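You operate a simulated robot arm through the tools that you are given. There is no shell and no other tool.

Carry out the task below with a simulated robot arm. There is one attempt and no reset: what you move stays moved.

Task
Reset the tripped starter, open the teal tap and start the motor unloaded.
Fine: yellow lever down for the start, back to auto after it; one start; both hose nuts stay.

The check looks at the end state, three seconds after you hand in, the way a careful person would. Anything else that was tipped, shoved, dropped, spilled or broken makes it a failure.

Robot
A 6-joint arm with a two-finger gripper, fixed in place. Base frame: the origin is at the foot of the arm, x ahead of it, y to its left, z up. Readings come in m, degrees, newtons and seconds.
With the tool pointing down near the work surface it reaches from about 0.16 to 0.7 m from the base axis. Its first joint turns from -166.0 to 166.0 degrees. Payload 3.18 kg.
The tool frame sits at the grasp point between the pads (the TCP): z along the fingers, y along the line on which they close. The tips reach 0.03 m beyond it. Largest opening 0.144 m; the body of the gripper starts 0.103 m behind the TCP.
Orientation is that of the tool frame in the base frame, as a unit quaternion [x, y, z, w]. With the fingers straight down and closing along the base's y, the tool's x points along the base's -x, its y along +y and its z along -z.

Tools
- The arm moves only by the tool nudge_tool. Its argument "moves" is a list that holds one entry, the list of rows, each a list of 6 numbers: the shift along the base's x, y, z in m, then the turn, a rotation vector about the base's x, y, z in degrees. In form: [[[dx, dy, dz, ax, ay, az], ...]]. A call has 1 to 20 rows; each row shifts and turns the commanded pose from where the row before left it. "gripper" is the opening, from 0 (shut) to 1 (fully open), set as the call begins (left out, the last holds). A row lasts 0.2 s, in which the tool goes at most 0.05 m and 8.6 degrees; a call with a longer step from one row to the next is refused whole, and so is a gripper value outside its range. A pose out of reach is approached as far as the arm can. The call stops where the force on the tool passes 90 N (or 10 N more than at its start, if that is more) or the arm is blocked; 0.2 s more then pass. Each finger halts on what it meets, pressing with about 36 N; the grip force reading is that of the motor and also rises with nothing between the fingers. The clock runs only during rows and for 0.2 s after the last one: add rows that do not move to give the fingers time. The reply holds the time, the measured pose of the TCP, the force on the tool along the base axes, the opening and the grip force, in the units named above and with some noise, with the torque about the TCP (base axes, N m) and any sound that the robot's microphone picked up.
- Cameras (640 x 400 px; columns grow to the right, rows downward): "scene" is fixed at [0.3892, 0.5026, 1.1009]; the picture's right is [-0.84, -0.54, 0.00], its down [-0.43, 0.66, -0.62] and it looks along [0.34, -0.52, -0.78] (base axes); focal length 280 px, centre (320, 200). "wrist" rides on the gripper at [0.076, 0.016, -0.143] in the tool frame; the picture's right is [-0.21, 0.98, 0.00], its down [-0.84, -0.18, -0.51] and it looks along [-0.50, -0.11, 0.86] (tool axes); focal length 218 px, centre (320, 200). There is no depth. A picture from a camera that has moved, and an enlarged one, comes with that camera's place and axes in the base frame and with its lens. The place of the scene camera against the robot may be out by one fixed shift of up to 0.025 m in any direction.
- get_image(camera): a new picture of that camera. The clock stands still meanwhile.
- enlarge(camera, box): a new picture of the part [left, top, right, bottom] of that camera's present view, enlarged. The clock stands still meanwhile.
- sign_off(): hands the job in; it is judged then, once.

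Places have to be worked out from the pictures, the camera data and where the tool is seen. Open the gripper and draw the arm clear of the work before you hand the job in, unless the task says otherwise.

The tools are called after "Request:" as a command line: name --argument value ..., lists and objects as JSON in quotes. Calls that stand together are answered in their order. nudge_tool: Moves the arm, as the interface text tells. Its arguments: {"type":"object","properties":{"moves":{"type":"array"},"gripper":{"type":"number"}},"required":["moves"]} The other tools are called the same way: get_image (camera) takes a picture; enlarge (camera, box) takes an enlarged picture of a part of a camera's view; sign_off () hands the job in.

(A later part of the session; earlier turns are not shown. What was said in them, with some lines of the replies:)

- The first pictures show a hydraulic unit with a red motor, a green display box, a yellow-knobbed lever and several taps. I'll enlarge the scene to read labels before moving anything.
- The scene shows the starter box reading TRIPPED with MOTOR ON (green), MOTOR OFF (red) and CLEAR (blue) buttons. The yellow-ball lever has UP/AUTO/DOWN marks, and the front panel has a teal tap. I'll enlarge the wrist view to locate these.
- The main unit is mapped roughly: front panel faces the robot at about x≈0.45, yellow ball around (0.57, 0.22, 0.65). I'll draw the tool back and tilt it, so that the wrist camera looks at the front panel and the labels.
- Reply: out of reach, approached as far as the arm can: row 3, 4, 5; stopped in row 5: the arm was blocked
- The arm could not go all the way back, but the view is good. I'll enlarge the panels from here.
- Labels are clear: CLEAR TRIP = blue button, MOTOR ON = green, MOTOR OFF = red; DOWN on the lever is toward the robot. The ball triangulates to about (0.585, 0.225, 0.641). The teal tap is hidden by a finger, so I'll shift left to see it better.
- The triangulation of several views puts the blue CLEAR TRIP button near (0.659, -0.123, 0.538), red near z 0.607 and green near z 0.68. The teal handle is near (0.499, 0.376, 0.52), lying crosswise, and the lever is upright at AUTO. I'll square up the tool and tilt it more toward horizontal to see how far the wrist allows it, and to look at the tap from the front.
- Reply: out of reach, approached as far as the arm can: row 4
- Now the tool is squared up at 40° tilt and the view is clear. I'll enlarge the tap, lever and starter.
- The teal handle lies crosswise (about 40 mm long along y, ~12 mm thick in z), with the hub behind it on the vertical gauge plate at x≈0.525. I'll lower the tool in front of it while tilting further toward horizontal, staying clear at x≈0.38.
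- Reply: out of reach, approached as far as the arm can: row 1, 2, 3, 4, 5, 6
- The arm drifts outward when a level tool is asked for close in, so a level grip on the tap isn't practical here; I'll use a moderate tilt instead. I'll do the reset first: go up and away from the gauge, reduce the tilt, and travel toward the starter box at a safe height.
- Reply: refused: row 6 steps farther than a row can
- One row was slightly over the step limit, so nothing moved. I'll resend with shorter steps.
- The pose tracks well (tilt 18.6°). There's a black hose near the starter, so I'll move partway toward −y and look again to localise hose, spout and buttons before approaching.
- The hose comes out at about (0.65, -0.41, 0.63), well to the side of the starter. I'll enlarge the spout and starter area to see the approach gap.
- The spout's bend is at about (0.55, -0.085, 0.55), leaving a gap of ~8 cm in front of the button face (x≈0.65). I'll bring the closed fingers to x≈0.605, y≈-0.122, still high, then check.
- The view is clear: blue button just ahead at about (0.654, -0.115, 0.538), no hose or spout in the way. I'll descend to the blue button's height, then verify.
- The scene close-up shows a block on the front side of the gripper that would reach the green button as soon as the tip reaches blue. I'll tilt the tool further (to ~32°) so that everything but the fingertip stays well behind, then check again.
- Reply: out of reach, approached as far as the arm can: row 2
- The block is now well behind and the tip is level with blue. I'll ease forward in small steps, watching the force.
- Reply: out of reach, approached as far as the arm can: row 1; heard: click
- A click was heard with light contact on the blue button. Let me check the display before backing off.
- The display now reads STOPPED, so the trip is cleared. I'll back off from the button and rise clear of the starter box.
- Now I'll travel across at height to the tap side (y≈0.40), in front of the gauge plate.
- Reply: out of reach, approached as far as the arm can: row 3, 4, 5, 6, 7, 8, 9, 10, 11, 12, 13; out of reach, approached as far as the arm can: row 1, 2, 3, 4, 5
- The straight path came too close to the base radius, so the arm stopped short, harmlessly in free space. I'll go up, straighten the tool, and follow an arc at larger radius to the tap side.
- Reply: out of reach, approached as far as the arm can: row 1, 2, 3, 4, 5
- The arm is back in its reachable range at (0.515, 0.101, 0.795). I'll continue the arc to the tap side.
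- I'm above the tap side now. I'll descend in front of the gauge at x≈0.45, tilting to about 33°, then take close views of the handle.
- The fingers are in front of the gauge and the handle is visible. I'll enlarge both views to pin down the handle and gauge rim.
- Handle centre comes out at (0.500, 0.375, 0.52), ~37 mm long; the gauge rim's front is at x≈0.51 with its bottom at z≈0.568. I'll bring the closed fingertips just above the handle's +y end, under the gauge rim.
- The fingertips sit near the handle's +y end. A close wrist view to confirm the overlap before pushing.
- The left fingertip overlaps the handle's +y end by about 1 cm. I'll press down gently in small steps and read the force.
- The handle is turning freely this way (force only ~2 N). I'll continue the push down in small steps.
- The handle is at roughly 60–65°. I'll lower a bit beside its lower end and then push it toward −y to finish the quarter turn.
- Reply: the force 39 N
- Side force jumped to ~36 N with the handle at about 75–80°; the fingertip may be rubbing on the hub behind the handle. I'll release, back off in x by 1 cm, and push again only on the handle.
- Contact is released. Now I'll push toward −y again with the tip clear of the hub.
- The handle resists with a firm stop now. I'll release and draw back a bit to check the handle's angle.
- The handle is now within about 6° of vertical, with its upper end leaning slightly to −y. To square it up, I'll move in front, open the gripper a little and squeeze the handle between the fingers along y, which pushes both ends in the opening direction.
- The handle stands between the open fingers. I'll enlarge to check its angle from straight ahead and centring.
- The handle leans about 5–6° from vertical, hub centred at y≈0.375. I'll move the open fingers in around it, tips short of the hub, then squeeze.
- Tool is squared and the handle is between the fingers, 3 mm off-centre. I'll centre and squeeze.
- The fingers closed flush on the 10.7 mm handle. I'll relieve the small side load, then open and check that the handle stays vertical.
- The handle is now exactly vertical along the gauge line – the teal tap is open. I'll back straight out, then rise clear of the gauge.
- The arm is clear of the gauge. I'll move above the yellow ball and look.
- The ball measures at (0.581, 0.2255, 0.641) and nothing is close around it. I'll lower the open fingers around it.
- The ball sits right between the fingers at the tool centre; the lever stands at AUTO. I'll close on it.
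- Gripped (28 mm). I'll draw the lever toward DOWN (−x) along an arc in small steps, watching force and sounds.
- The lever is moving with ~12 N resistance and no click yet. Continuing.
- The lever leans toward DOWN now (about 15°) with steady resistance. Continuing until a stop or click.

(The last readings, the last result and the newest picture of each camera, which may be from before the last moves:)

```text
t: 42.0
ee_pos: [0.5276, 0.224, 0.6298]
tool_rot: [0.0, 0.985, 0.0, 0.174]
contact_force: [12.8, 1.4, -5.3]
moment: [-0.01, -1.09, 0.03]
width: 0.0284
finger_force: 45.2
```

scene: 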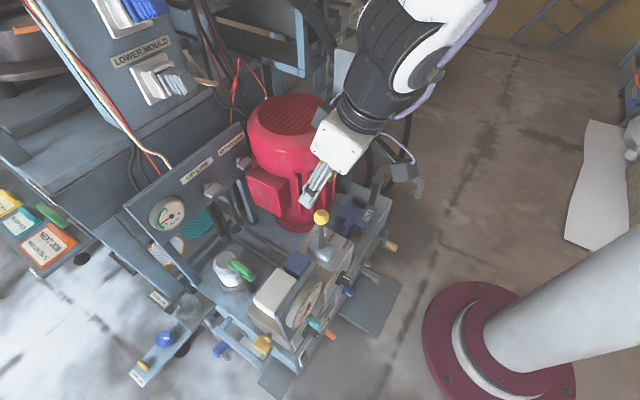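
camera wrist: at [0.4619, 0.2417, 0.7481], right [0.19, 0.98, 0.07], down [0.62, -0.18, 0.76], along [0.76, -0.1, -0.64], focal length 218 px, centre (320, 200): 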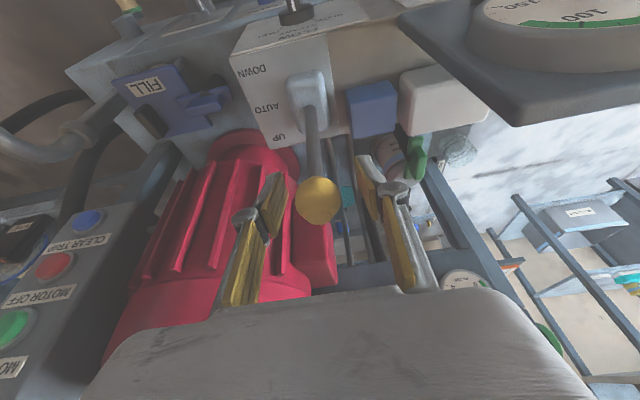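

Still moving smoothly (ball now at x≈0.528). A few more small steps.

Request:
nudge_tool --moves '[[[-0.004, 0, -0.0016, 0, 0, 0], [-0.004, 0, -0.0017, 0, 0, 0]]]'

Request:
get_image --camera "wrist"

Request:
enlarge --camera "scene" --box '[280, 190, 380, 265]'

```text
t: 42.6
ee_pos: [0.52, 0.2254, 0.6268]
tool_rot: [0.0, 0.985, -0.001, 0.173]
contact_force: [12.0, -2.6, -4.9]
moment: [0.11, -1.13, -0.04]
width: 0.0284
finger_force: 44.7
```

```text
taken
camera wrist: at [0.3996, 0.2409, 0.7342], right [0.2, 0.98, 0.07], down [0.62, -0.18, 0.76], along [0.76, -0.1, -0.64], focal length 218 px, centre (320, 200)
```

wrist: 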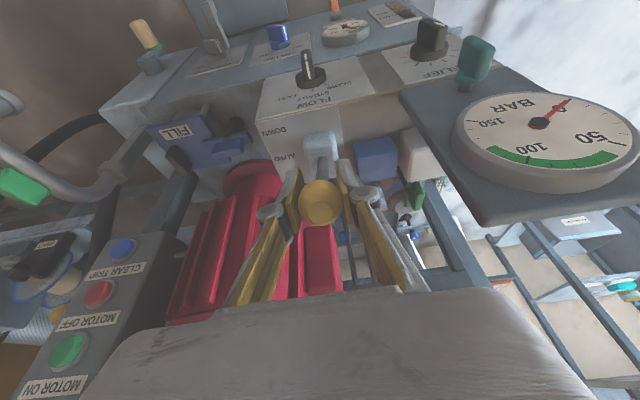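

```text
5.33 times, centred on (330, 228) of scene
camera zoom: at [0.3892, 0.5026, 1.1009], right [-0.84, -0.54, 0.0], down [-0.43, 0.66, -0.62], along [0.34, -0.52, -0.78], focal length 1495 px, centre (267, 53)
```

zoom: 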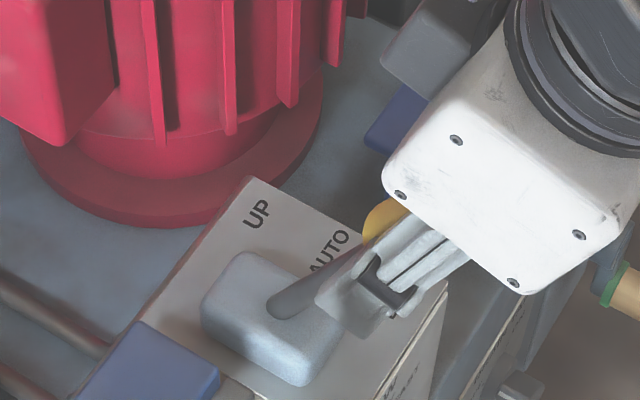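

Ball is at x≈0.52 (about 23°), still constant friction. Continuing toward the end stop in small steps.

Request:
nudge_tool --moves '[[[-0.004, 0, -0.0017, 0, 0, 0], [-0.004, 0, -0.0019, 0, 0, 0]]]'

```text
t: 43.2
ee_pos: [0.5123, 0.2246, 0.623]
tool_rot: [-0.001, 0.985, 0.0, 0.175]
contact_force: [19.0, -8.6, -1.9]
moment: [0.06, 0.39, 0.1]
width: 0.0285
finger_force: 45.2
```

Force rose to 19 N at x≈0.512 (about 26°) – possibly the end stop. One more small step to confirm.

Request:
nudge_tool --moves '[[[-0.003, 0.001, -0.0015, 0, 0, 0]]]'

```text
t: 43.6
ee_pos: [0.5112, 0.226, 0.6238]
tool_rot: [0.001, 0.984, 0.0, 0.177]
contact_force: [31.5, -25.1, 9.5]
moment: [0.33, 1.22, 0.15]
width: 0.0285
finger_force: 45.1
```

The stop is reached – the lever is fully DOWN. I'll relieve the load and open the fingers to see that it stays.

Request:
nudge_tool --moves '[[[0.003, -0.001, 0.001, 0, 0, 0], [0, 0, 0, 0, 0, 0]]]'

Request:
nudge_tool --moves '[[[0, 0, 0, 0, 0, 0], [0, 0, 0, 0, 0, 0], [0, 0, 0, 0, 0, 0]]]' --gripper 0.42

Request:
get_image --camera "wrist"

Request:
enlarge --camera "scene" --box '[280, 190, 380, 265]'

```text
t: 44.2
ee_pos: [0.5117, 0.225, 0.6235]
tool_rot: [0.0, 0.985, -0.001, 0.175]
contact_force: [12.2, -18.3, 13.8]
moment: [0.09, -0.5, 0.12]
width: 0.0285
finger_force: 45.0
```

```text
t: 45.0
ee_pos: [0.512, 0.2259, 0.6226]
tool_rot: [0.0, 0.985, 0.0, 0.172]
contact_force: [0.3, -0.7, 1.0]
moment: [0.0, 0.01, -0.01]
width: 0.0604
finger_force: 0.0
```

```text
taken
camera wrist: at [0.3917, 0.2415, 0.7303], right [0.19, 0.98, 0.07], down [0.62, -0.18, 0.76], along [0.76, -0.1, -0.64], focal length 218 px, centre (320, 200)
```

wrist: 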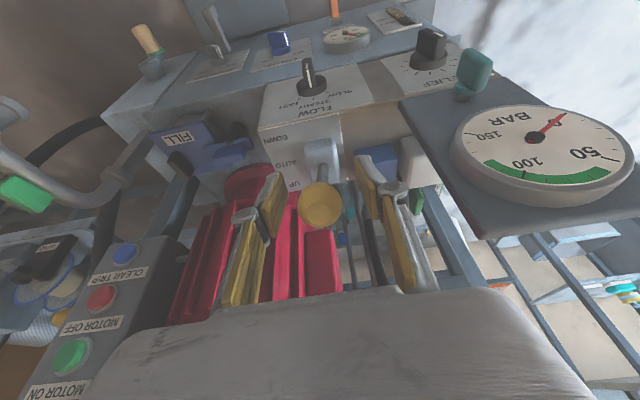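

```text
5.33 times, centred on (330, 228) of scene
camera zoom: at [0.3892, 0.5026, 1.1009], right [-0.84, -0.54, 0.0], down [-0.43, 0.66, -0.62], along [0.34, -0.52, -0.78], focal length 1495 px, centre (267, 53)
```

zoom: 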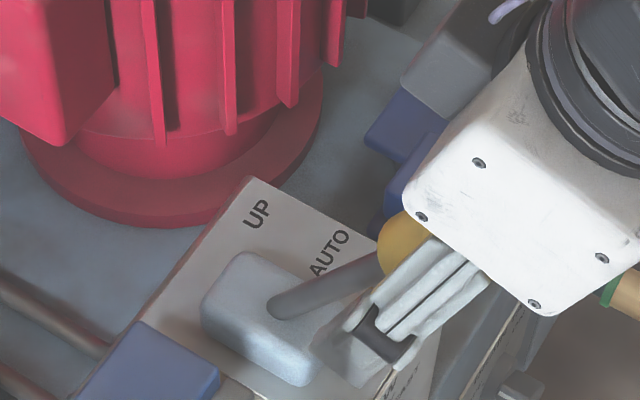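

The lever stays DOWN on its own. I'll rise straight up off the ball, then travel at height to the starter with the fingers closed.

Request:
nudge_tool --moves '[[[0, 0, 0.03, 0, 0, 0], [0, 0, 0.036, 0, 0, 0], [0, 0, 0.036, 0, 0, 0], [0, 0, 0.036, 0, 0, 0], [0, 0, 0.036, 0, 0, 0]]]'

Request:
nudge_tool --moves '[[[0.0098, -0.0379, 0, 0, 0, 0], [0.0098, -0.0379, 0, 0, 0, 0], [0.0098, -0.0379, 0, 0, 0, 0], [0.0098, -0.0379, 0, 0, 0, 0], [0.0098, -0.0379, 0, 0, 0, 0], [0.0098, -0.0379, 0, 0, 0, 0], [0.0098, -0.0379, 0, 0, 0, 0], [0.0098, -0.0379, 0, 0, 0, 0], [0.0098, -0.0379, 0, 0, 0, 0]]]' --gripper 0.0

Request:
get_image --camera "wrist"

Request:
get_image --camera "scene"

```text
t: 46.2
ee_pos: [0.5131, 0.2255, 0.7956]
tool_rot: [-0.001, 0.985, 0.0, 0.172]
contact_force: [0.3, -0.4, -0.7]
moment: [0.0, -0.03, 0.02]
width: 0.0603
finger_force: 0.0
```

```text
t: 48.1
ee_pos: [0.6333, -0.0455, 0.8179]
tool_rot: [0.134, 0.952, 0.087, 0.262]
contact_force: [-8.0, 7.3, -1.6]
moment: [0.17, 0.18, 0.03]
width: 0.0
finger_force: 30.4
out of reach, approached as far as the arm can: row 6, 7
stopped in row 9: the force on the tool passed its limit at 101 N (the readings are from after the stop); the commanded pose is now the measured one
```

```text
taken
camera wrist: at [0.5016, -0.0203, 0.9061], right [0.38, 0.86, 0.33], down [0.39, -0.47, 0.79], along [0.84, -0.17, -0.52], focal length 218 px, centre (320, 200)
```

wrist: 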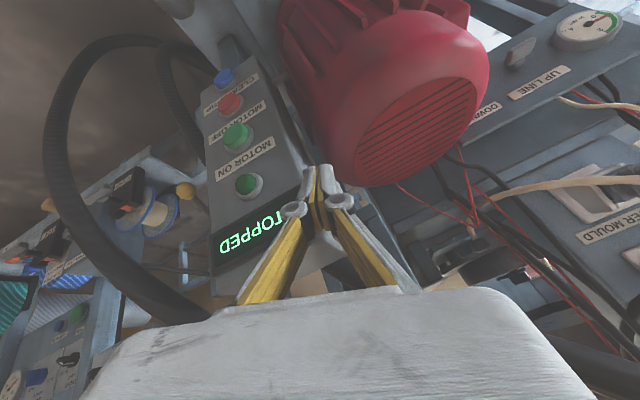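

```text
taken
```

scene: 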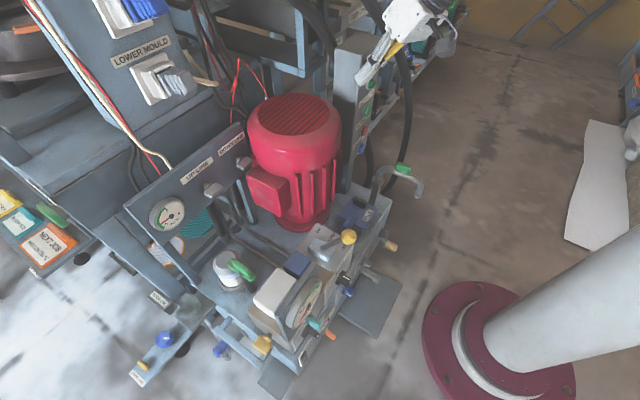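

The arm ran into a reach limit midway and swung, touching the starter box before stopping. I must check carefully whether anything changed there.

Request:
enlarge --camera "scene" --box '[320, 20, 440, 95]'

Request:
enlarge --camera "scene" --box '[320, 80, 440, 155]'

Request:
enlarge --camera "wrist" --box '[180, 50, 340, 290]'

Request:
enlarge --camera "scene" --box '[240, 200, 400, 300]'

```text
5.33 times, centred on (380, 58) of scene
camera zoom: at [0.3892, 0.5026, 1.1009], right [-0.84, -0.54, 0.0], down [-0.43, 0.66, -0.62], along [0.34, -0.52, -0.78], focal length 1495 px, centre (0, 960)
```

zoom: 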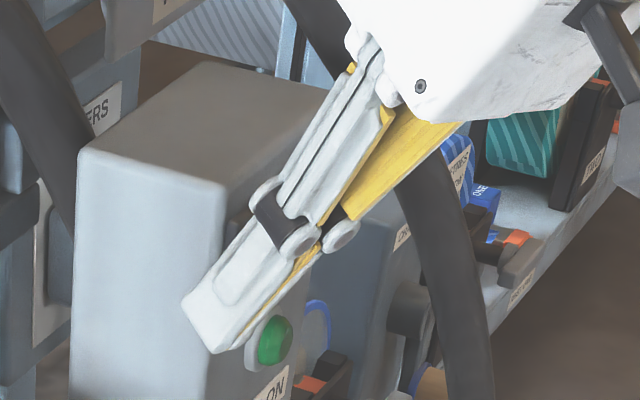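

```text
5.33 times, centred on (380, 118) of scene
camera zoom: at [0.3892, 0.5026, 1.1009], right [-0.84, -0.54, 0.0], down [-0.43, 0.66, -0.62], along [0.34, -0.52, -0.78], focal length 1495 px, centre (0, 640)
```

zoom: 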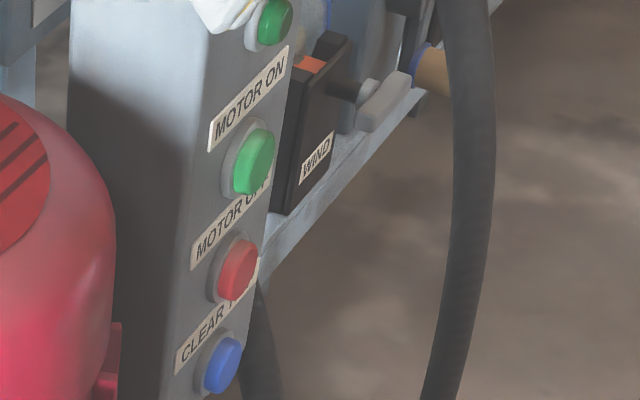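

```text
1.67 times, centred on (260, 170) of wrist
camera zoom: at [0.5016, -0.0203, 0.9061], right [0.38, 0.86, 0.33], down [0.39, -0.47, 0.79], along [0.84, -0.17, -0.52], focal length 364 px, centre (420, 250)
```

zoom: 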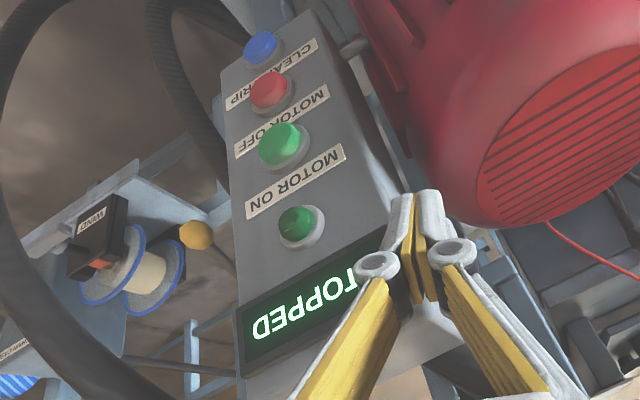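

```text
4.00 times, centred on (320, 250) of scene
camera zoom: at [0.3892, 0.5026, 1.1009], right [-0.84, -0.54, 0.0], down [-0.43, 0.66, -0.62], along [0.34, -0.52, -0.78], focal length 1121 px, centre (320, 0)
```

zoom: 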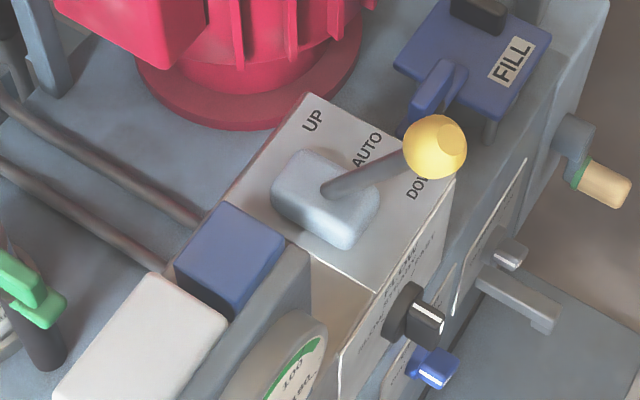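

Nothing moved: the box, buttons and display look identical, still STOPPED, and the lever is still DOWN. The finger just touched the box's side edge. I'll back away and straighten to a small tilt, which avoids the wrist's awkward crossing.

Request:
nudge_tool --moves '[[[-0.025, 0.012, 0.005, 0, 0, 0], [-0.03, 0.01, 0.005, 0, 0, 0], [-0.01, 0, 0, -2.3, 4.1, 2.9], [-0.005, 0, 0, -2.3, 4.1, 2.9], [0, 0, 0, -2.3, 4.1, 2.9], [0, 0, 0, -2.3, 4.1, 2.9], [0, 0, 0, -2.3, 4.1, 2.9]]]'

Request:
get_image --camera "wrist"

Request:
get_image --camera "scene"

```text
t: 49.7
ee_pos: [0.5719, -0.0001, 0.8311]
tool_rot: [0.092, 0.986, 0.063, 0.121]
contact_force: [-2.4, -4.5, -1.1]
moment: [0.36, -0.2, 0.21]
width: 0.0
finger_force: 30.7
out of reach, approached as far as the arm can: row 4, 5
```

```text
taken
camera wrist: at [0.4677, 0.0157, 0.9538], right [0.36, 0.91, 0.19], down [0.65, -0.39, 0.65], along [0.67, -0.11, -0.73], focal length 218 px, centre (320, 200)
```

wrist: 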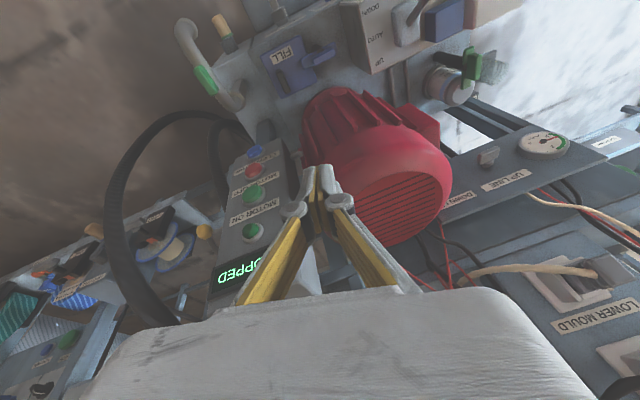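

```text
taken
```

scene: 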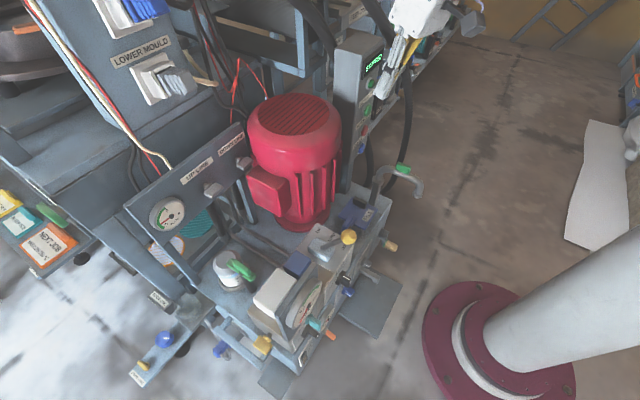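

I'll finish straightening the tool and re-read the forces.

Request:
nudge_tool --moves '[[[0, 0, 0, -2.7, 1.3, 3.3], [0, 0, 0, -2.7, 1.3, 3.3], [0, 0, 0, -2.7, 1.4, 3.3], [0, 0, 0, 0, 0, 0]]]'

```text
t: 50.7
ee_pos: [0.5686, -0.0156, 0.8298]
tool_rot: [-0.073, 0.993, -0.034, 0.083]
contact_force: [0.7, 0.1, -0.9]
moment: [0.01, -0.04, -0.01]
width: 0.0
finger_force: 30.4
```

No contact now. A small correction to square the tool up, then a look.

Request:
nudge_tool --moves '[[[0, 0, 0, 2.3, -0.2, -4.0], [0, 0, 0, 2.3, -0.2, -4.0], [0, 0, 0, 0, 0, 0], [0, 0, 0, 0, 0, 0]]]'

Request:
get_image --camera "wrist"

```text
t: 51.7
ee_pos: [0.5684, -0.0154, 0.8297]
tool_rot: [0.0, 0.996, 0.0, 0.085]
contact_force: [0.0, 0.6, 0.5]
moment: [-0.01, -0.01, -0.02]
width: 0.0
finger_force: 30.7
```

```text
taken
camera wrist: at [0.4699, 0.0011, 0.9567], right [0.21, 0.98, 0.04], down [0.74, -0.18, 0.64], along [0.64, -0.11, -0.76], focal length 218 px, centre (320, 200)
```

wrist: 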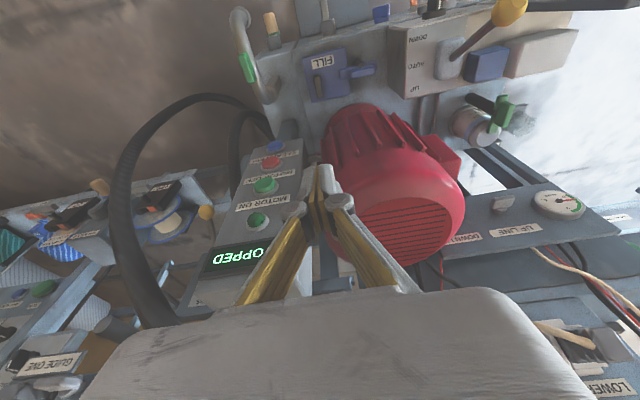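

The tool is square at ~10° tilt. Green MOTOR ON measures at about (0.65, -0.116, 0.677). I'll move to y=-0.115 in front of the starter, and then descend while tilting to ~27°.

Request:
nudge_tool --moves '[[[0.004, -0.0332, -0.01, 0, 0, 0], [0.004, -0.0332, -0.01, 0, 0, 0], [0.004, -0.0332, -0.01, 0, 0, 0], [0, 0, 0, 0, 0, 0]]]'

Request:
get_image --camera "wrist"

```text
t: 52.7
ee_pos: [0.5811, -0.1148, 0.8006]
tool_rot: [0.0, 0.996, 0.0, 0.085]
contact_force: [0.4, -1.1, -0.6]
moment: [-0.03, 0.01, -0.01]
width: 0.0
finger_force: 30.3
```

```text
taken
camera wrist: at [0.4815, -0.0987, 0.9268], right [0.21, 0.98, 0.04], down [0.74, -0.18, 0.64], along [0.64, -0.11, -0.76], focal length 218 px, centre (320, 200)
```

wrist: 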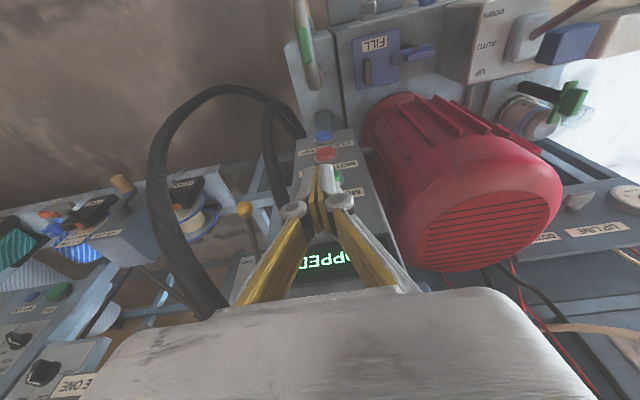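

Centred in front of the starter. Now descending while tilting.

Request:
nudge_tool --moves '[[[0.003, 0, -0.02, 0, -3.0, 0], [0.003, 0, -0.02, 0, -3.0, 0], [0.003, 0, -0.02, 0, -3.0, 0], [0.003, 0, -0.02, 0, -3.0, 0], [0.003, 0, -0.02, 0, -3.0, 0], [0, 0, 0, 0, 0, 0]]]'

Request:
get_image --camera "wrist"

Request:
enlarge --camera "scene" --box '[320, 20, 440, 120]'

```text
t: 54.1
ee_pos: [0.5928, -0.1068, 0.7229]
tool_rot: [-0.003, 0.982, 0.014, 0.191]
contact_force: [-0.3, -0.2, 1.2]
moment: [-0.03, 0.02, 0.0]
width: 0.0001
finger_force: 30.7
out of reach, approached as far as the arm can: row 4, 5
```

```text
taken
camera wrist: at [0.4694, -0.0945, 0.8263], right [0.18, 0.98, 0.1], down [0.59, -0.19, 0.78], along [0.78, -0.08, -0.62], focal length 218 px, centre (320, 200)
```

wrist: 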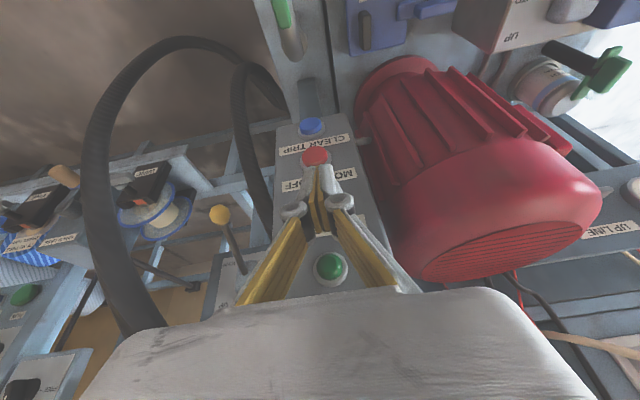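

```text
4.00 times, centred on (380, 70) of scene
camera zoom: at [0.3892, 0.5026, 1.1009], right [-0.84, -0.54, 0.0], down [-0.43, 0.66, -0.62], along [0.34, -0.52, -0.78], focal length 1121 px, centre (80, 720)
```

zoom: 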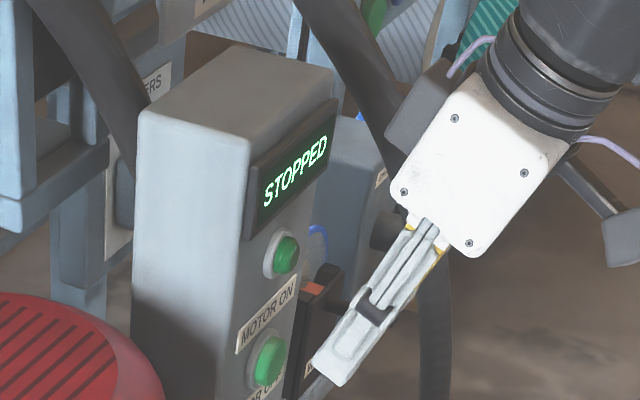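

Tilt is limited to ~22° here, which still leaves the block about 1.5 cm behind the tip. I'll lower and shift to y=-0.115 with a bit more tilt, staying off the button.

Request:
nudge_tool --moves '[[[0.005, -0.003, -0.009, -0.4, -1.0, 0], [0.005, -0.003, -0.009, -0.4, -1.0, 0], [0.003, -0.002, -0.008, -0.4, -1.0, 0], [0, 0, 0, 0, 0, 0]]]'

Request:
get_image --camera "wrist"

Request:
enlarge --camera "scene" --box '[320, 40, 440, 140]'

```text
t: 55.1
ee_pos: [0.6056, -0.1146, 0.6961]
tool_rot: [-0.005, 0.976, 0.003, 0.216]
contact_force: [1.0, -0.4, 0.2]
moment: [0.03, 0.02, -0.03]
width: 0.0
finger_force: 31.2
```

```text
taken
camera wrist: at [0.477, -0.1005, 0.7937], right [0.18, 0.98, 0.09], down [0.55, -0.18, 0.82], along [0.81, -0.1, -0.57], focal length 218 px, centre (320, 200)
```

wrist: 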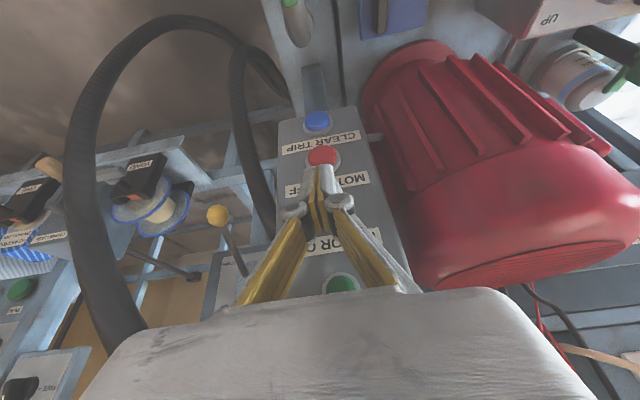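

```text
4.00 times, centred on (380, 90) of scene
camera zoom: at [0.3892, 0.5026, 1.1009], right [-0.84, -0.54, 0.0], down [-0.43, 0.66, -0.62], along [0.34, -0.52, -0.78], focal length 1121 px, centre (80, 640)
```

zoom: 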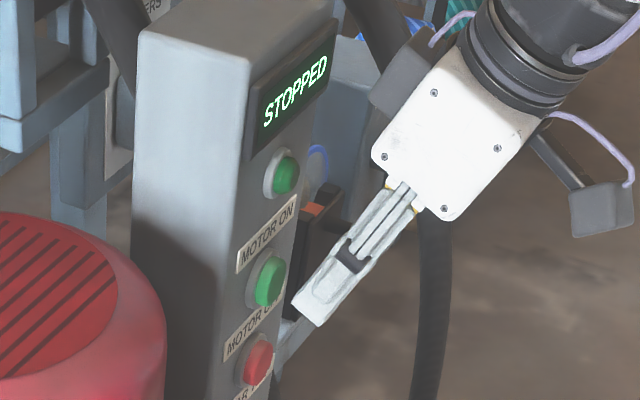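

Tip height (front edge z≈0.674) and y match the green MOTOR ON button, and the block stays ~1.5–2 cm clear of the display. I'll press forward once, in small continuous steps.

Request:
nudge_tool --moves '[[[0.004, 0, 0, 0, 0, 0], [0.004, 0, 0, 0, 0, 0], [0.004, 0, 0, 0, 0, 0], [0.003, 0, 0, 0, 0, 0]]]'

Request:
enlarge --camera "scene" --box '[320, 40, 440, 140]'

```text
t: 56.1
ee_pos: [0.6212, -0.1142, 0.697]
tool_rot: [-0.004, 0.976, 0.004, 0.217]
contact_force: [-1.4, -1.1, 0.8]
moment: [-0.01, 0.03, -0.05]
width: 0.0
finger_force: 31.1
```

```text
4.00 times, centred on (380, 90) of scene
camera zoom: at [0.3892, 0.5026, 1.1009], right [-0.84, -0.54, 0.0], down [-0.43, 0.66, -0.62], along [0.34, -0.52, -0.78], focal length 1121 px, centre (80, 640)
```

zoom: 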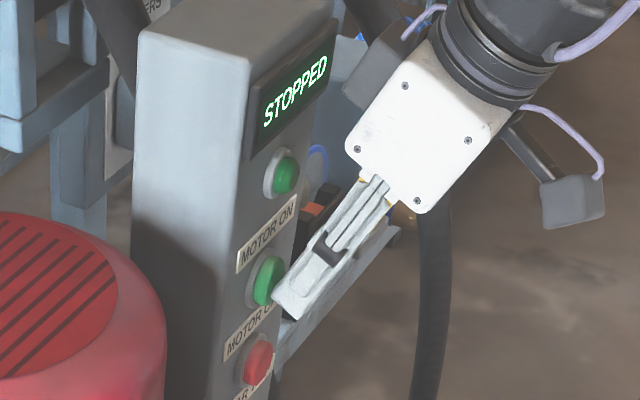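

Light contact has just begun (1.4 N) at the middle of the green button. I'll press a few millimetres further.

Request:
nudge_tool --moves '[[[0.002, 0, 0, 0, 0, 0], [0.002, 0, 0, 0, 0, 0]]]'

```text
t: 56.7
ee_pos: [0.6239, -0.1149, 0.6964]
tool_rot: [-0.004, 0.976, 0.003, 0.216]
contact_force: [-5.5, -0.2, 2.3]
moment: [-0.02, 0.08, -0.01]
width: 0.0062
finger_force: 30.8
heard: click
```

A click was heard. I'll check the display before retreating.

Request:
enlarge --camera "scene" --box '[320, 20, 440, 120]'

Request:
enlarge --camera "scene" --box '[240, 90, 360, 240]'

```text
4.00 times, centred on (380, 70) of scene
camera zoom: at [0.3892, 0.5026, 1.1009], right [-0.84, -0.54, 0.0], down [-0.43, 0.66, -0.62], along [0.34, -0.52, -0.78], focal length 1121 px, centre (80, 720)
```

zoom: 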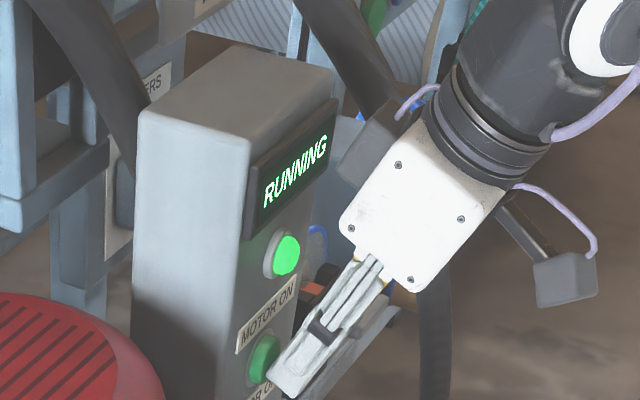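

```text
2.67 times, centred on (300, 165) of scene
camera zoom: at [0.3892, 0.5026, 1.1009], right [-0.84, -0.54, 0.0], down [-0.43, 0.66, -0.62], along [0.34, -0.52, -0.78], focal length 747 px, centre (373, 293)
```

zoom: 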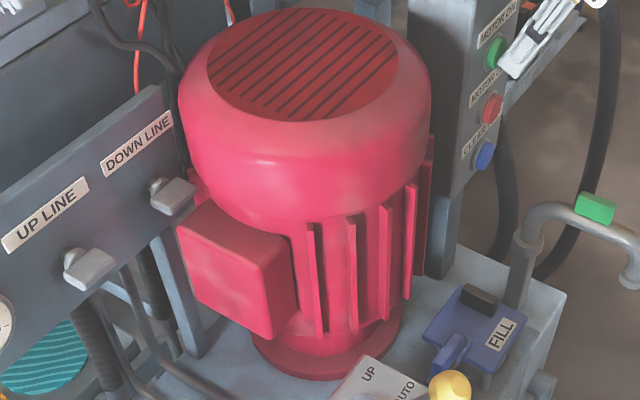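

RUNNING, with the lamp lit – one start done. I'll back off straight and rise while reducing the tilt, the reverse of the approach.

Request:
nudge_tool --moves '[[[-0.006, 0, 0, 0, 0, 0], [-0.006, 0, 0, 0, 0, 0], [-0.006, 0, 0.01, 0, 0, 0], [-0.005, 0, 0.02, 0, 3, 0], [-0.005, 0, 0.02, 0, 3, 0], [-0.005, 0, 0.02, 0, 3, 0], [-0.005, 0, 0.02, 0, 3, 0], [-0.005, 0, 0.02, 0, 3, 0], [0, 0, 0.02, 0, 0, 0]]]'

Request:
get_image --camera "wrist"

Request:
enlarge --camera "scene" --box '[320, 20, 440, 120]'

```text
t: 58.7
ee_pos: [0.5924, -0.1042, 0.8016]
tool_rot: [-0.008, 0.993, 0.019, 0.112]
contact_force: [-0.5, 0.2, 0.5]
moment: [-0.03, 0.0, -0.02]
width: 0.0
finger_force: 30.5
out of reach, approached as far as the arm can: row 4, 5, 6
```

```text
taken
camera wrist: at [0.4866, -0.0939, 0.9232], right [0.19, 0.98, 0.08], down [0.71, -0.19, 0.68], along [0.68, -0.07, -0.73], focal length 218 px, centre (320, 200)
```

wrist: 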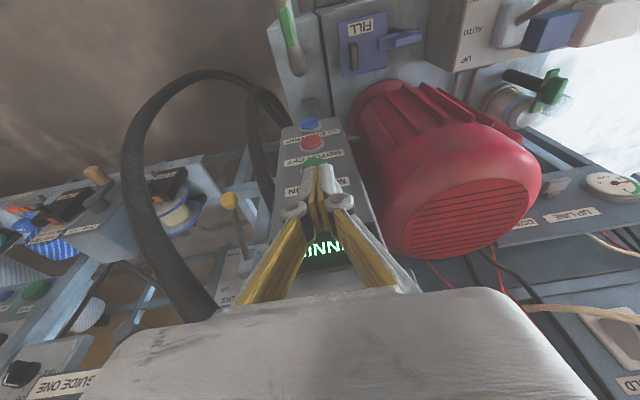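

```text
4.00 times, centred on (380, 70) of scene
camera zoom: at [0.3892, 0.5026, 1.1009], right [-0.84, -0.54, 0.0], down [-0.43, 0.66, -0.62], along [0.34, -0.52, -0.78], focal length 1121 px, centre (80, 720)
```

zoom: 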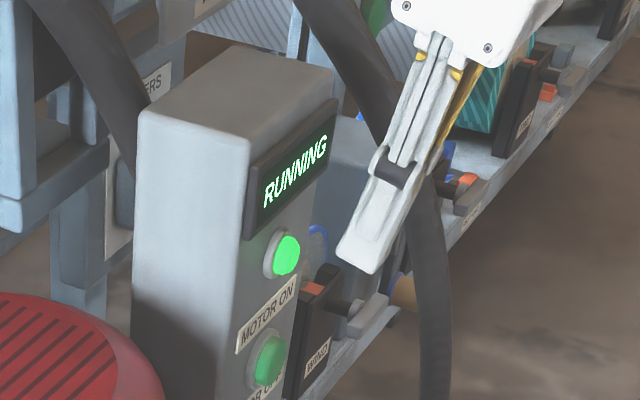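

Still RUNNING and the arm is clear of the box. I'll straighten to a small tilt for the crossing, and go back toward the lever in two checked stages.

Request:
nudge_tool --moves '[[[-0.01, 0.0, 0.01, -1.05, 2.45, -0.55], [-0.005, 0.0, 0.01, -1.05, 2.45, -0.55], [0, 0, 0, 0, 0, 0]]]'

```text
t: 59.5
ee_pos: [0.5769, -0.1044, 0.8207]
tool_rot: [0.001, 0.998, -0.001, 0.07]
contact_force: [-0.4, 0.2, 1.0]
moment: [0.01, 0.02, 0.02]
width: 0.0
finger_force: 30.6
```

Request:
nudge_tool --moves '[[[0.0, 0.033, 0, 0, 0, 0], [0.0, 0.033, 0, 0, 0, 0], [0.0, 0.033, 0, 0, 0, 0], [0.0, 0.033, 0, 0, 0, 0], [0.0, 0.033, 0, 0, 0, 0]]]'

```text
t: 60.7
ee_pos: [0.5771, 0.0619, 0.8193]
tool_rot: [0.002, 0.998, -0.001, 0.07]
contact_force: [0.6, -0.4, 0.6]
moment: [0.02, -0.02, -0.03]
width: 0.0
finger_force: 30.9
```

The crossing went cleanly. Next I go above the ball in its DOWN position, opening the fingers to 6 cm.

Request:
nudge_tool --moves '[[[-0.0094, 0.0326, -0.006, 0, 0, 0], [-0.0094, 0.0326, -0.006, 0, 0, 0], [-0.0094, 0.0326, -0.006, 0, 0, 0], [-0.0094, 0.0326, -0.006, 0, 0, 0], [-0.0094, 0.0326, -0.006, 0, 0, 0], [0, 0, 0, 0, 0, 0]]]' --gripper 0.42

Request:
get_image --camera "wrist"

Request:
get_image --camera "scene"

```text
t: 62.1
ee_pos: [0.5277, 0.2237, 0.7888]
tool_rot: [0.0, 0.998, 0.0, 0.07]
contact_force: [0.4, 0.2, -0.2]
moment: [0.01, 0.01, 0.01]
width: 0.0606
finger_force: 0.0
```

```text
taken
camera wrist: at [0.4346, 0.2404, 0.9204], right [0.21, 0.98, 0.03], down [0.76, -0.18, 0.62], along [0.61, -0.11, -0.78], focal length 218 px, centre (320, 200)
```

wrist: 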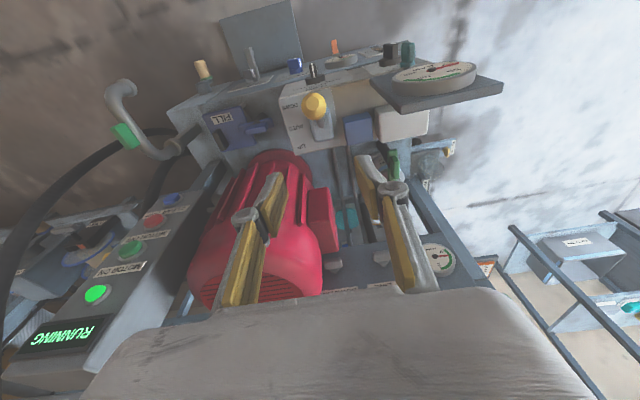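

```text
taken
```

scene: 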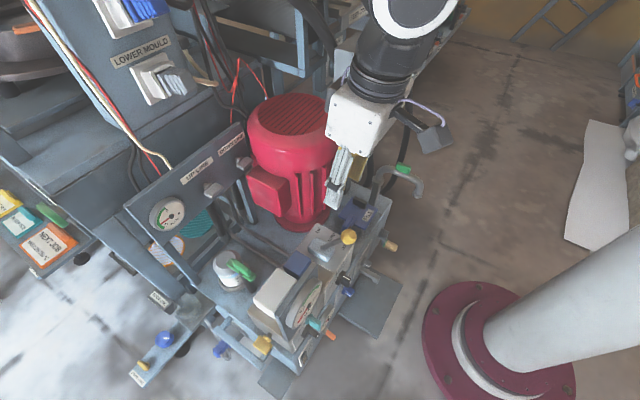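

The ball is at (0.513, 0.224, 0.622), still DOWN. I'll lower the open fingers around it.

Request:
nudge_tool --moves '[[[-0.0031, 0.0002, -0.0332, 0, 0, 0], [-0.0031, 0.0002, -0.0332, 0, 0, 0], [-0.0031, 0.0002, -0.0332, 0, 0, 0], [-0.0031, 0.0002, -0.0332, 0, 0, 0], [-0.0031, 0.0002, -0.033, 0, 0, 0], [0, 0, 0, 0, 0, 0]]]'

Request:
get_image --camera "wrist"

```text
t: 63.5
ee_pos: [0.5141, 0.2257, 0.6222]
tool_rot: [0.0, 0.998, 0.0, 0.07]
contact_force: [-0.7, 0.5, -0.1]
moment: [0.01, 0.0, 0.0]
width: 0.0606
finger_force: 0.1
```

```text
taken
camera wrist: at [0.4192, 0.2416, 0.7534], right [0.21, 0.98, 0.03], down [0.76, -0.18, 0.62], along [0.61, -0.11, -0.78], focal length 218 px, centre (320, 200)
```

wrist: 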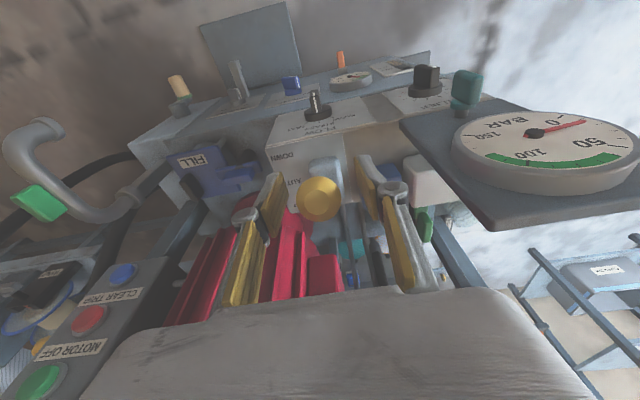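

The ball is centred between the fingers. Closing on it.

Request:
nudge_tool --moves '[[[0, -0.001, 0, 0, 0, 0], [0, 0, 0, 0, 0, 0], [0, 0, 0, 0, 0, 0]]]' --gripper 0.0

```text
t: 64.3
ee_pos: [0.5143, 0.2251, 0.6238]
tool_rot: [0.001, 0.998, 0.0, 0.069]
contact_force: [1.0, 12.3, -9.1]
moment: [-0.11, 0.42, -0.03]
width: 0.0283
finger_force: 44.5
```

Gripped. I'll move the lever back along its arc toward AUTO, stopping short first to check.

Request:
nudge_tool --moves '[[[0.005, -0.0005, 0.0023, 0, 0, 0], [0.005, -0.0005, 0.002, 0, 0, 0], [0.005, 0, 0.0019, 0, 0, 0], [0.005, 0, 0.0016, 0, 0, 0], [0.005, 0, 0.0015, 0, 0, 0], [0.005, 0, 0.0013, 0, 0, 0], [0.005, 0, 0.0011, 0, 0, 0], [0.005, 0, 0.001, 0, 0, 0], [0.005, 0, 0.0008, 0, 0, 0], [0.005, 0, 0.0006, 0, 0, 0]]]'

```text
t: 66.5
ee_pos: [0.5642, 0.2249, 0.6392]
tool_rot: [0.0, 0.998, 0.001, 0.07]
contact_force: [-10.8, 33.6, 4.3]
moment: [-0.44, 1.15, -0.19]
width: 0.0281
finger_force: 44.9
```

Following well; there's a lateral load of ~34 N, so I'll relieve y by about 2 mm while finishing the arc.

Request:
nudge_tool --moves '[[[0.005, 0.001, 0.0005, 0, 0, 0], [0.005, 0.001, 0.0003, 0, 0, 0], [0.004, 0, 0.0001, 0, 0, 0], [0, 0, 0, 0, 0, 0]]]'

Request:
get_image --camera "wrist"

Request:
enlarge --camera "scene" --box '[260, 170, 380, 260]'

```text
t: 67.5
ee_pos: [0.5777, 0.226, 0.6386]
tool_rot: [0.0, 0.998, -0.001, 0.068]
contact_force: [-8.6, 15.0, 1.5]
moment: [-0.25, 1.06, 0.0]
width: 0.0286
finger_force: 45.0
```

```text
taken
camera wrist: at [0.483, 0.2414, 0.7692], right [0.21, 0.98, 0.03], down [0.76, -0.18, 0.62], along [0.61, -0.11, -0.78], focal length 218 px, centre (320, 200)
```

wrist: 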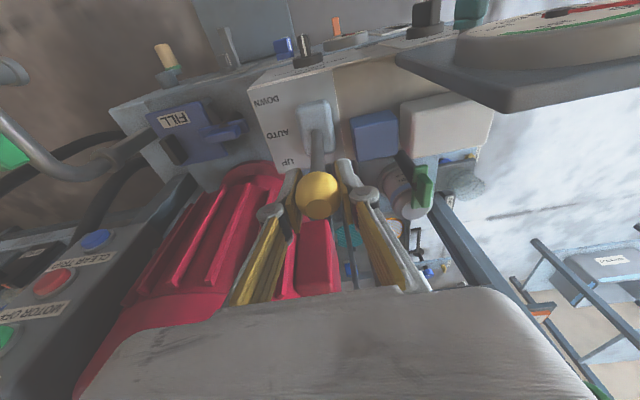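

```text
4.44 times, centred on (320, 215) of scene
camera zoom: at [0.3892, 0.5026, 1.1009], right [-0.84, -0.54, 0.0], down [-0.43, 0.66, -0.62], along [0.34, -0.52, -0.78], focal length 1246 px, centre (320, 133)
```

zoom: 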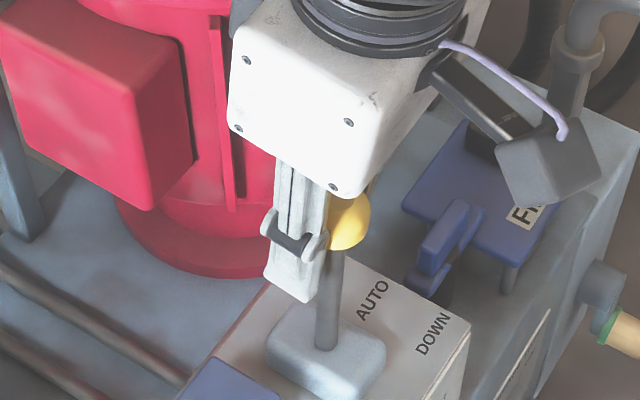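

The lever is nearly upright, but compared with the original picture the ball is still ~6–8 mm short of the AUTO position. I'll add a few millimetres and compare again.

Request:
nudge_tool --moves '[[[0.003, 0.001, 0.0, 0, 0, 0], [0.003, 0.0005, 0.0, 0, 0, 0], [0, 0, 0, 0, 0, 0]]]'

Request:
enlarge --camera "scene" --box '[240, 200, 400, 300]'

```text
t: 68.3
ee_pos: [0.5833, 0.2251, 0.6385]
tool_rot: [0.002, 0.998, -0.003, 0.068]
contact_force: [-9.5, -13.3, 7.4]
moment: [0.09, 1.15, 0.03]
width: 0.028
finger_force: 45.0
```

```text
4.00 times, centred on (320, 250) of scene
camera zoom: at [0.3892, 0.5026, 1.1009], right [-0.84, -0.54, 0.0], down [-0.43, 0.66, -0.62], along [0.34, -0.52, -0.78], focal length 1121 px, centre (320, 0)
```

zoom: 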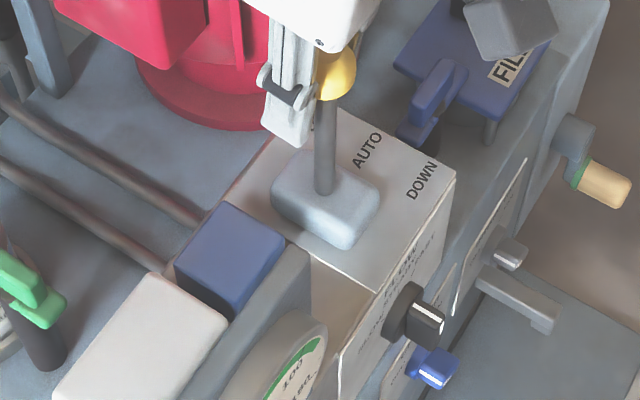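

The rod now matches the original upright picture (ball edge within a pixel). I'll open the fingers and verify the lever stays at AUTO.

Request:
nudge_tool --moves '[[[0, 0, 0, 0, 0, 0], [0, 0, 0, 0, 0, 0], [0, 0, 0, 0, 0, 0]]]' --gripper 0.42

Request:
nudge_tool --moves '[[[0, 0, 0.03, 0, 0, 0], [0, 0, 0.035, 0, 0, 0], [0, 0, 0.035, 0, 0, 0], [0, 0, 0.035, 0, 0, 0], [0, 0, 0.03, 0, 0, 0]]]'

Request:
enlarge --camera "scene" --box '[240, 200, 400, 300]'

Request:
get_image --camera "scene"

Request:
get_image --camera "wrist"

```text
t: 69.1
ee_pos: [0.5843, 0.2269, 0.6398]
tool_rot: [0.001, 0.998, 0.0, 0.069]
contact_force: [0.8, -0.8, 0.1]
moment: [0.02, 0.02, -0.01]
width: 0.0604
finger_force: 0.1
```

```text
t: 70.3
ee_pos: [0.5844, 0.2272, 0.8039]
tool_rot: [0.002, 0.998, -0.001, 0.069]
contact_force: [0.4, -0.9, -0.2]
moment: [-0.04, 0.02, -0.02]
width: 0.0607
finger_force: 0.0
```

```text
4.00 times, centred on (320, 250) of scene
camera zoom: at [0.3892, 0.5026, 1.1009], right [-0.84, -0.54, 0.0], down [-0.43, 0.66, -0.62], along [0.34, -0.52, -0.78], focal length 1121 px, centre (320, 0)
```

zoom: 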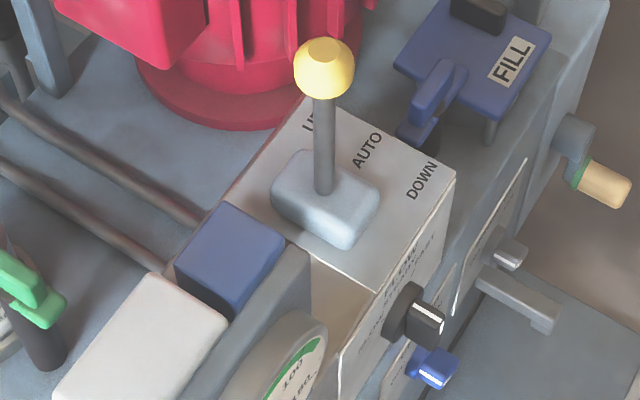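

```text
taken
```

scene: 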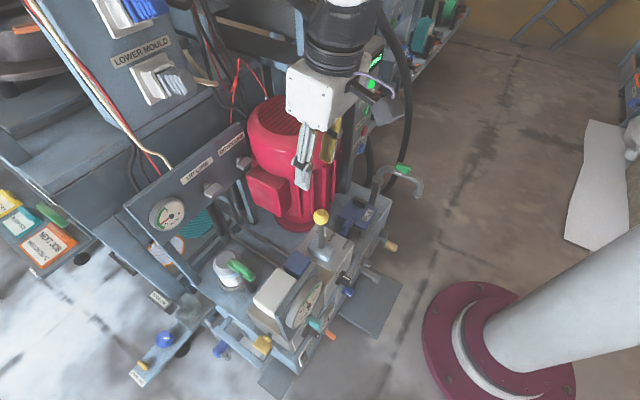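

```text
taken
camera wrist: at [0.4895, 0.243, 0.9345], right [0.21, 0.98, 0.03], down [0.76, -0.18, 0.62], along [0.61, -0.11, -0.78], focal length 218 px, centre (320, 200)
```

wrist: 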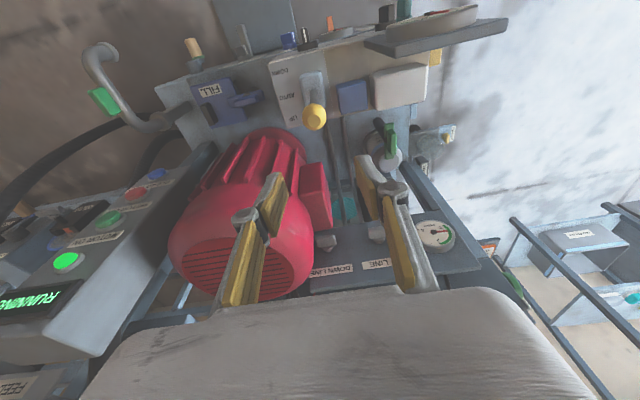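

The lever stays exactly at its original AUTO position and the starter still shows RUNNING. I'll draw the arm back to a clear pose and open the gripper fully.

Request:
nudge_tool --moves '[[[-0.02, -0.005, 0.015, 0, 1.3, 0], [-0.03, -0.009, 0.013, 0, 1.3, 0], [-0.03, -0.009, 0.013, 0, 1.3, 0], [-0.03, -0.009, 0.013, 0, 1.3, 0], [-0.03, -0.009, 0.013, 0, 1.3, 0], [-0.03, -0.009, 0.01, 0, 1.3, 0]]]'

Request:
nudge_tool --moves '[[[0, 0, 0, 0, 0, 0], [0, 0, 0, 0, 0, 0], [0, 0, 0, 0, 0, 0]]]' --gripper 1.0

Request:
get_image --camera "scene"

Request:
get_image --camera "wrist"

Request:
enlarge --camera "scene" --box '[320, 20, 440, 95]'

Request:
enlarge --camera "scene" --box '[240, 260, 400, 360]'

Request:
enlarge --camera "scene" --box '[320, 80, 440, 155]'

```text
t: 71.7
ee_pos: [0.4142, 0.1775, 0.8803]
tool_rot: [0.002, 1.0, -0.001, 0.002]
contact_force: [0.4, -0.1, -0.1]
moment: [-0.03, 0.01, -0.01]
width: 0.0608
finger_force: 0.0
```

```text
t: 72.5
ee_pos: [0.414, 0.1772, 0.8808]
tool_rot: [0.001, 1.0, -0.001, 0.002]
contact_force: [0.1, -0.1, -0.5]
moment: [-0.01, -0.04, -0.01]
width: 0.144
finger_force: 0.1
```

```text
taken
```

scene: 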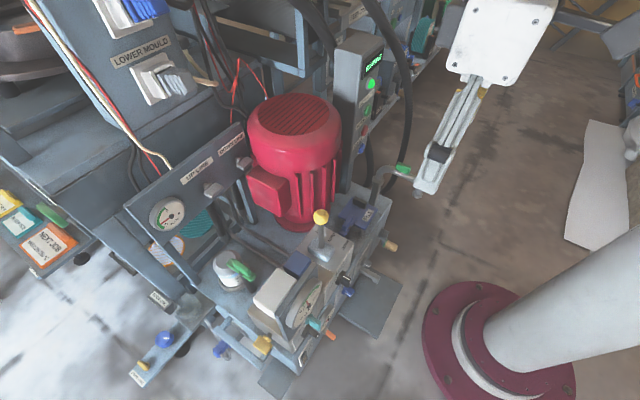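

```text
taken
camera wrist: at [0.338, 0.1937, 1.023], right [0.21, 0.98, 0.0], down [0.84, -0.18, 0.51], along [0.5, -0.11, -0.86], focal length 218 px, centre (320, 200)
```

wrist: 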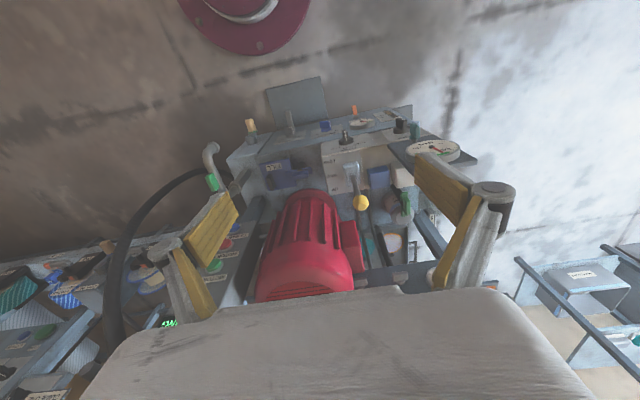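

```text
5.33 times, centred on (380, 58) of scene
camera zoom: at [0.3892, 0.5026, 1.1009], right [-0.84, -0.54, 0.0], down [-0.43, 0.66, -0.62], along [0.34, -0.52, -0.78], focal length 1495 px, centre (0, 960)
```

zoom: 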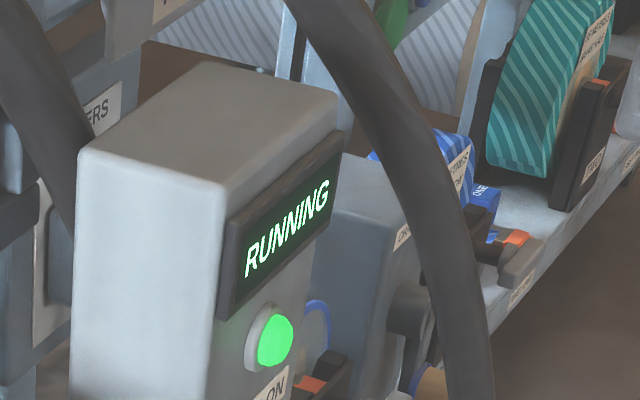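

```text
4.00 times, centred on (320, 310) of scene
camera zoom: at [0.3892, 0.5026, 1.1009], right [-0.84, -0.54, 0.0], down [-0.43, 0.66, -0.62], along [0.34, -0.52, -0.78], focal length 1121 px, centre (320, -240)
```

zoom: 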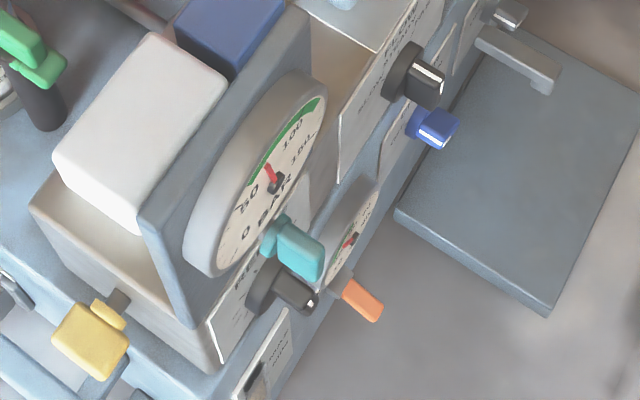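

```text
5.33 times, centred on (380, 118) of scene
camera zoom: at [0.3892, 0.5026, 1.1009], right [-0.84, -0.54, 0.0], down [-0.43, 0.66, -0.62], along [0.34, -0.52, -0.78], focal length 1495 px, centre (0, 640)
```

zoom: 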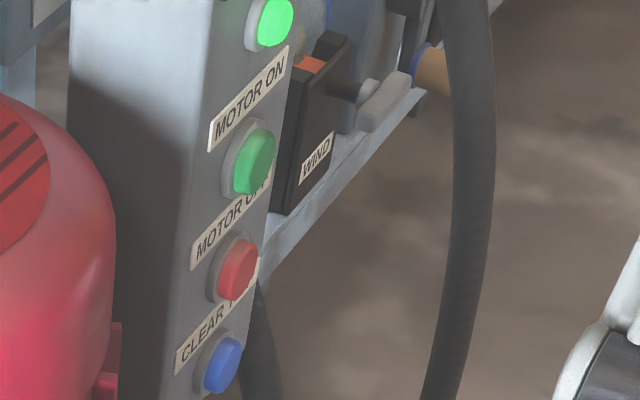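

Everything matches the goal:
- The starter shows RUNNING with the lamp lit.
- The teal tap is vertical, and the gauge now reads in the green.
- The lever is back at AUTO.
- The line nuts, knobs and spout look unchanged.

The gripper is open and the arm is clear, so I'll hand in.

Request:
sign_off

```text
The job is handed in.
```

The job is handed in: the trip is cleared, the teal tap is open, and the motor is running after one start.

- **Starter:** I pressed CLEAR TRIP once and the display went from TRIPPED to STOPPED. One press of MOTOR ON then gave RUNNING with the lamp lit.
- **Teal tap:** it is a quarter-turn tap, and the handle now stands vertical. The pressure gauge moved from 0 to about 65 bar, inside its green band.
- **Yellow lever:** I pulled it fully to DOWN before the start and returned it to AUTO afterwards. It matches its original picture to within a pixel.
- **Everything else:** the hose nuts and the other knobs, taps and spout were not touched and look unchanged.

**Contact with the starter box:** on the way back to the starter, the arm hit a reach limit and the closed fingers knocked the side edge of the box. The force peaked at about 101 N before the arm stopped. In close-up pictures afterwards the box and buttons had not moved, and the display still read STOPPED. I backed off and used a different approach for the start.

The gripper is open and the arm is drawn clear of the work.
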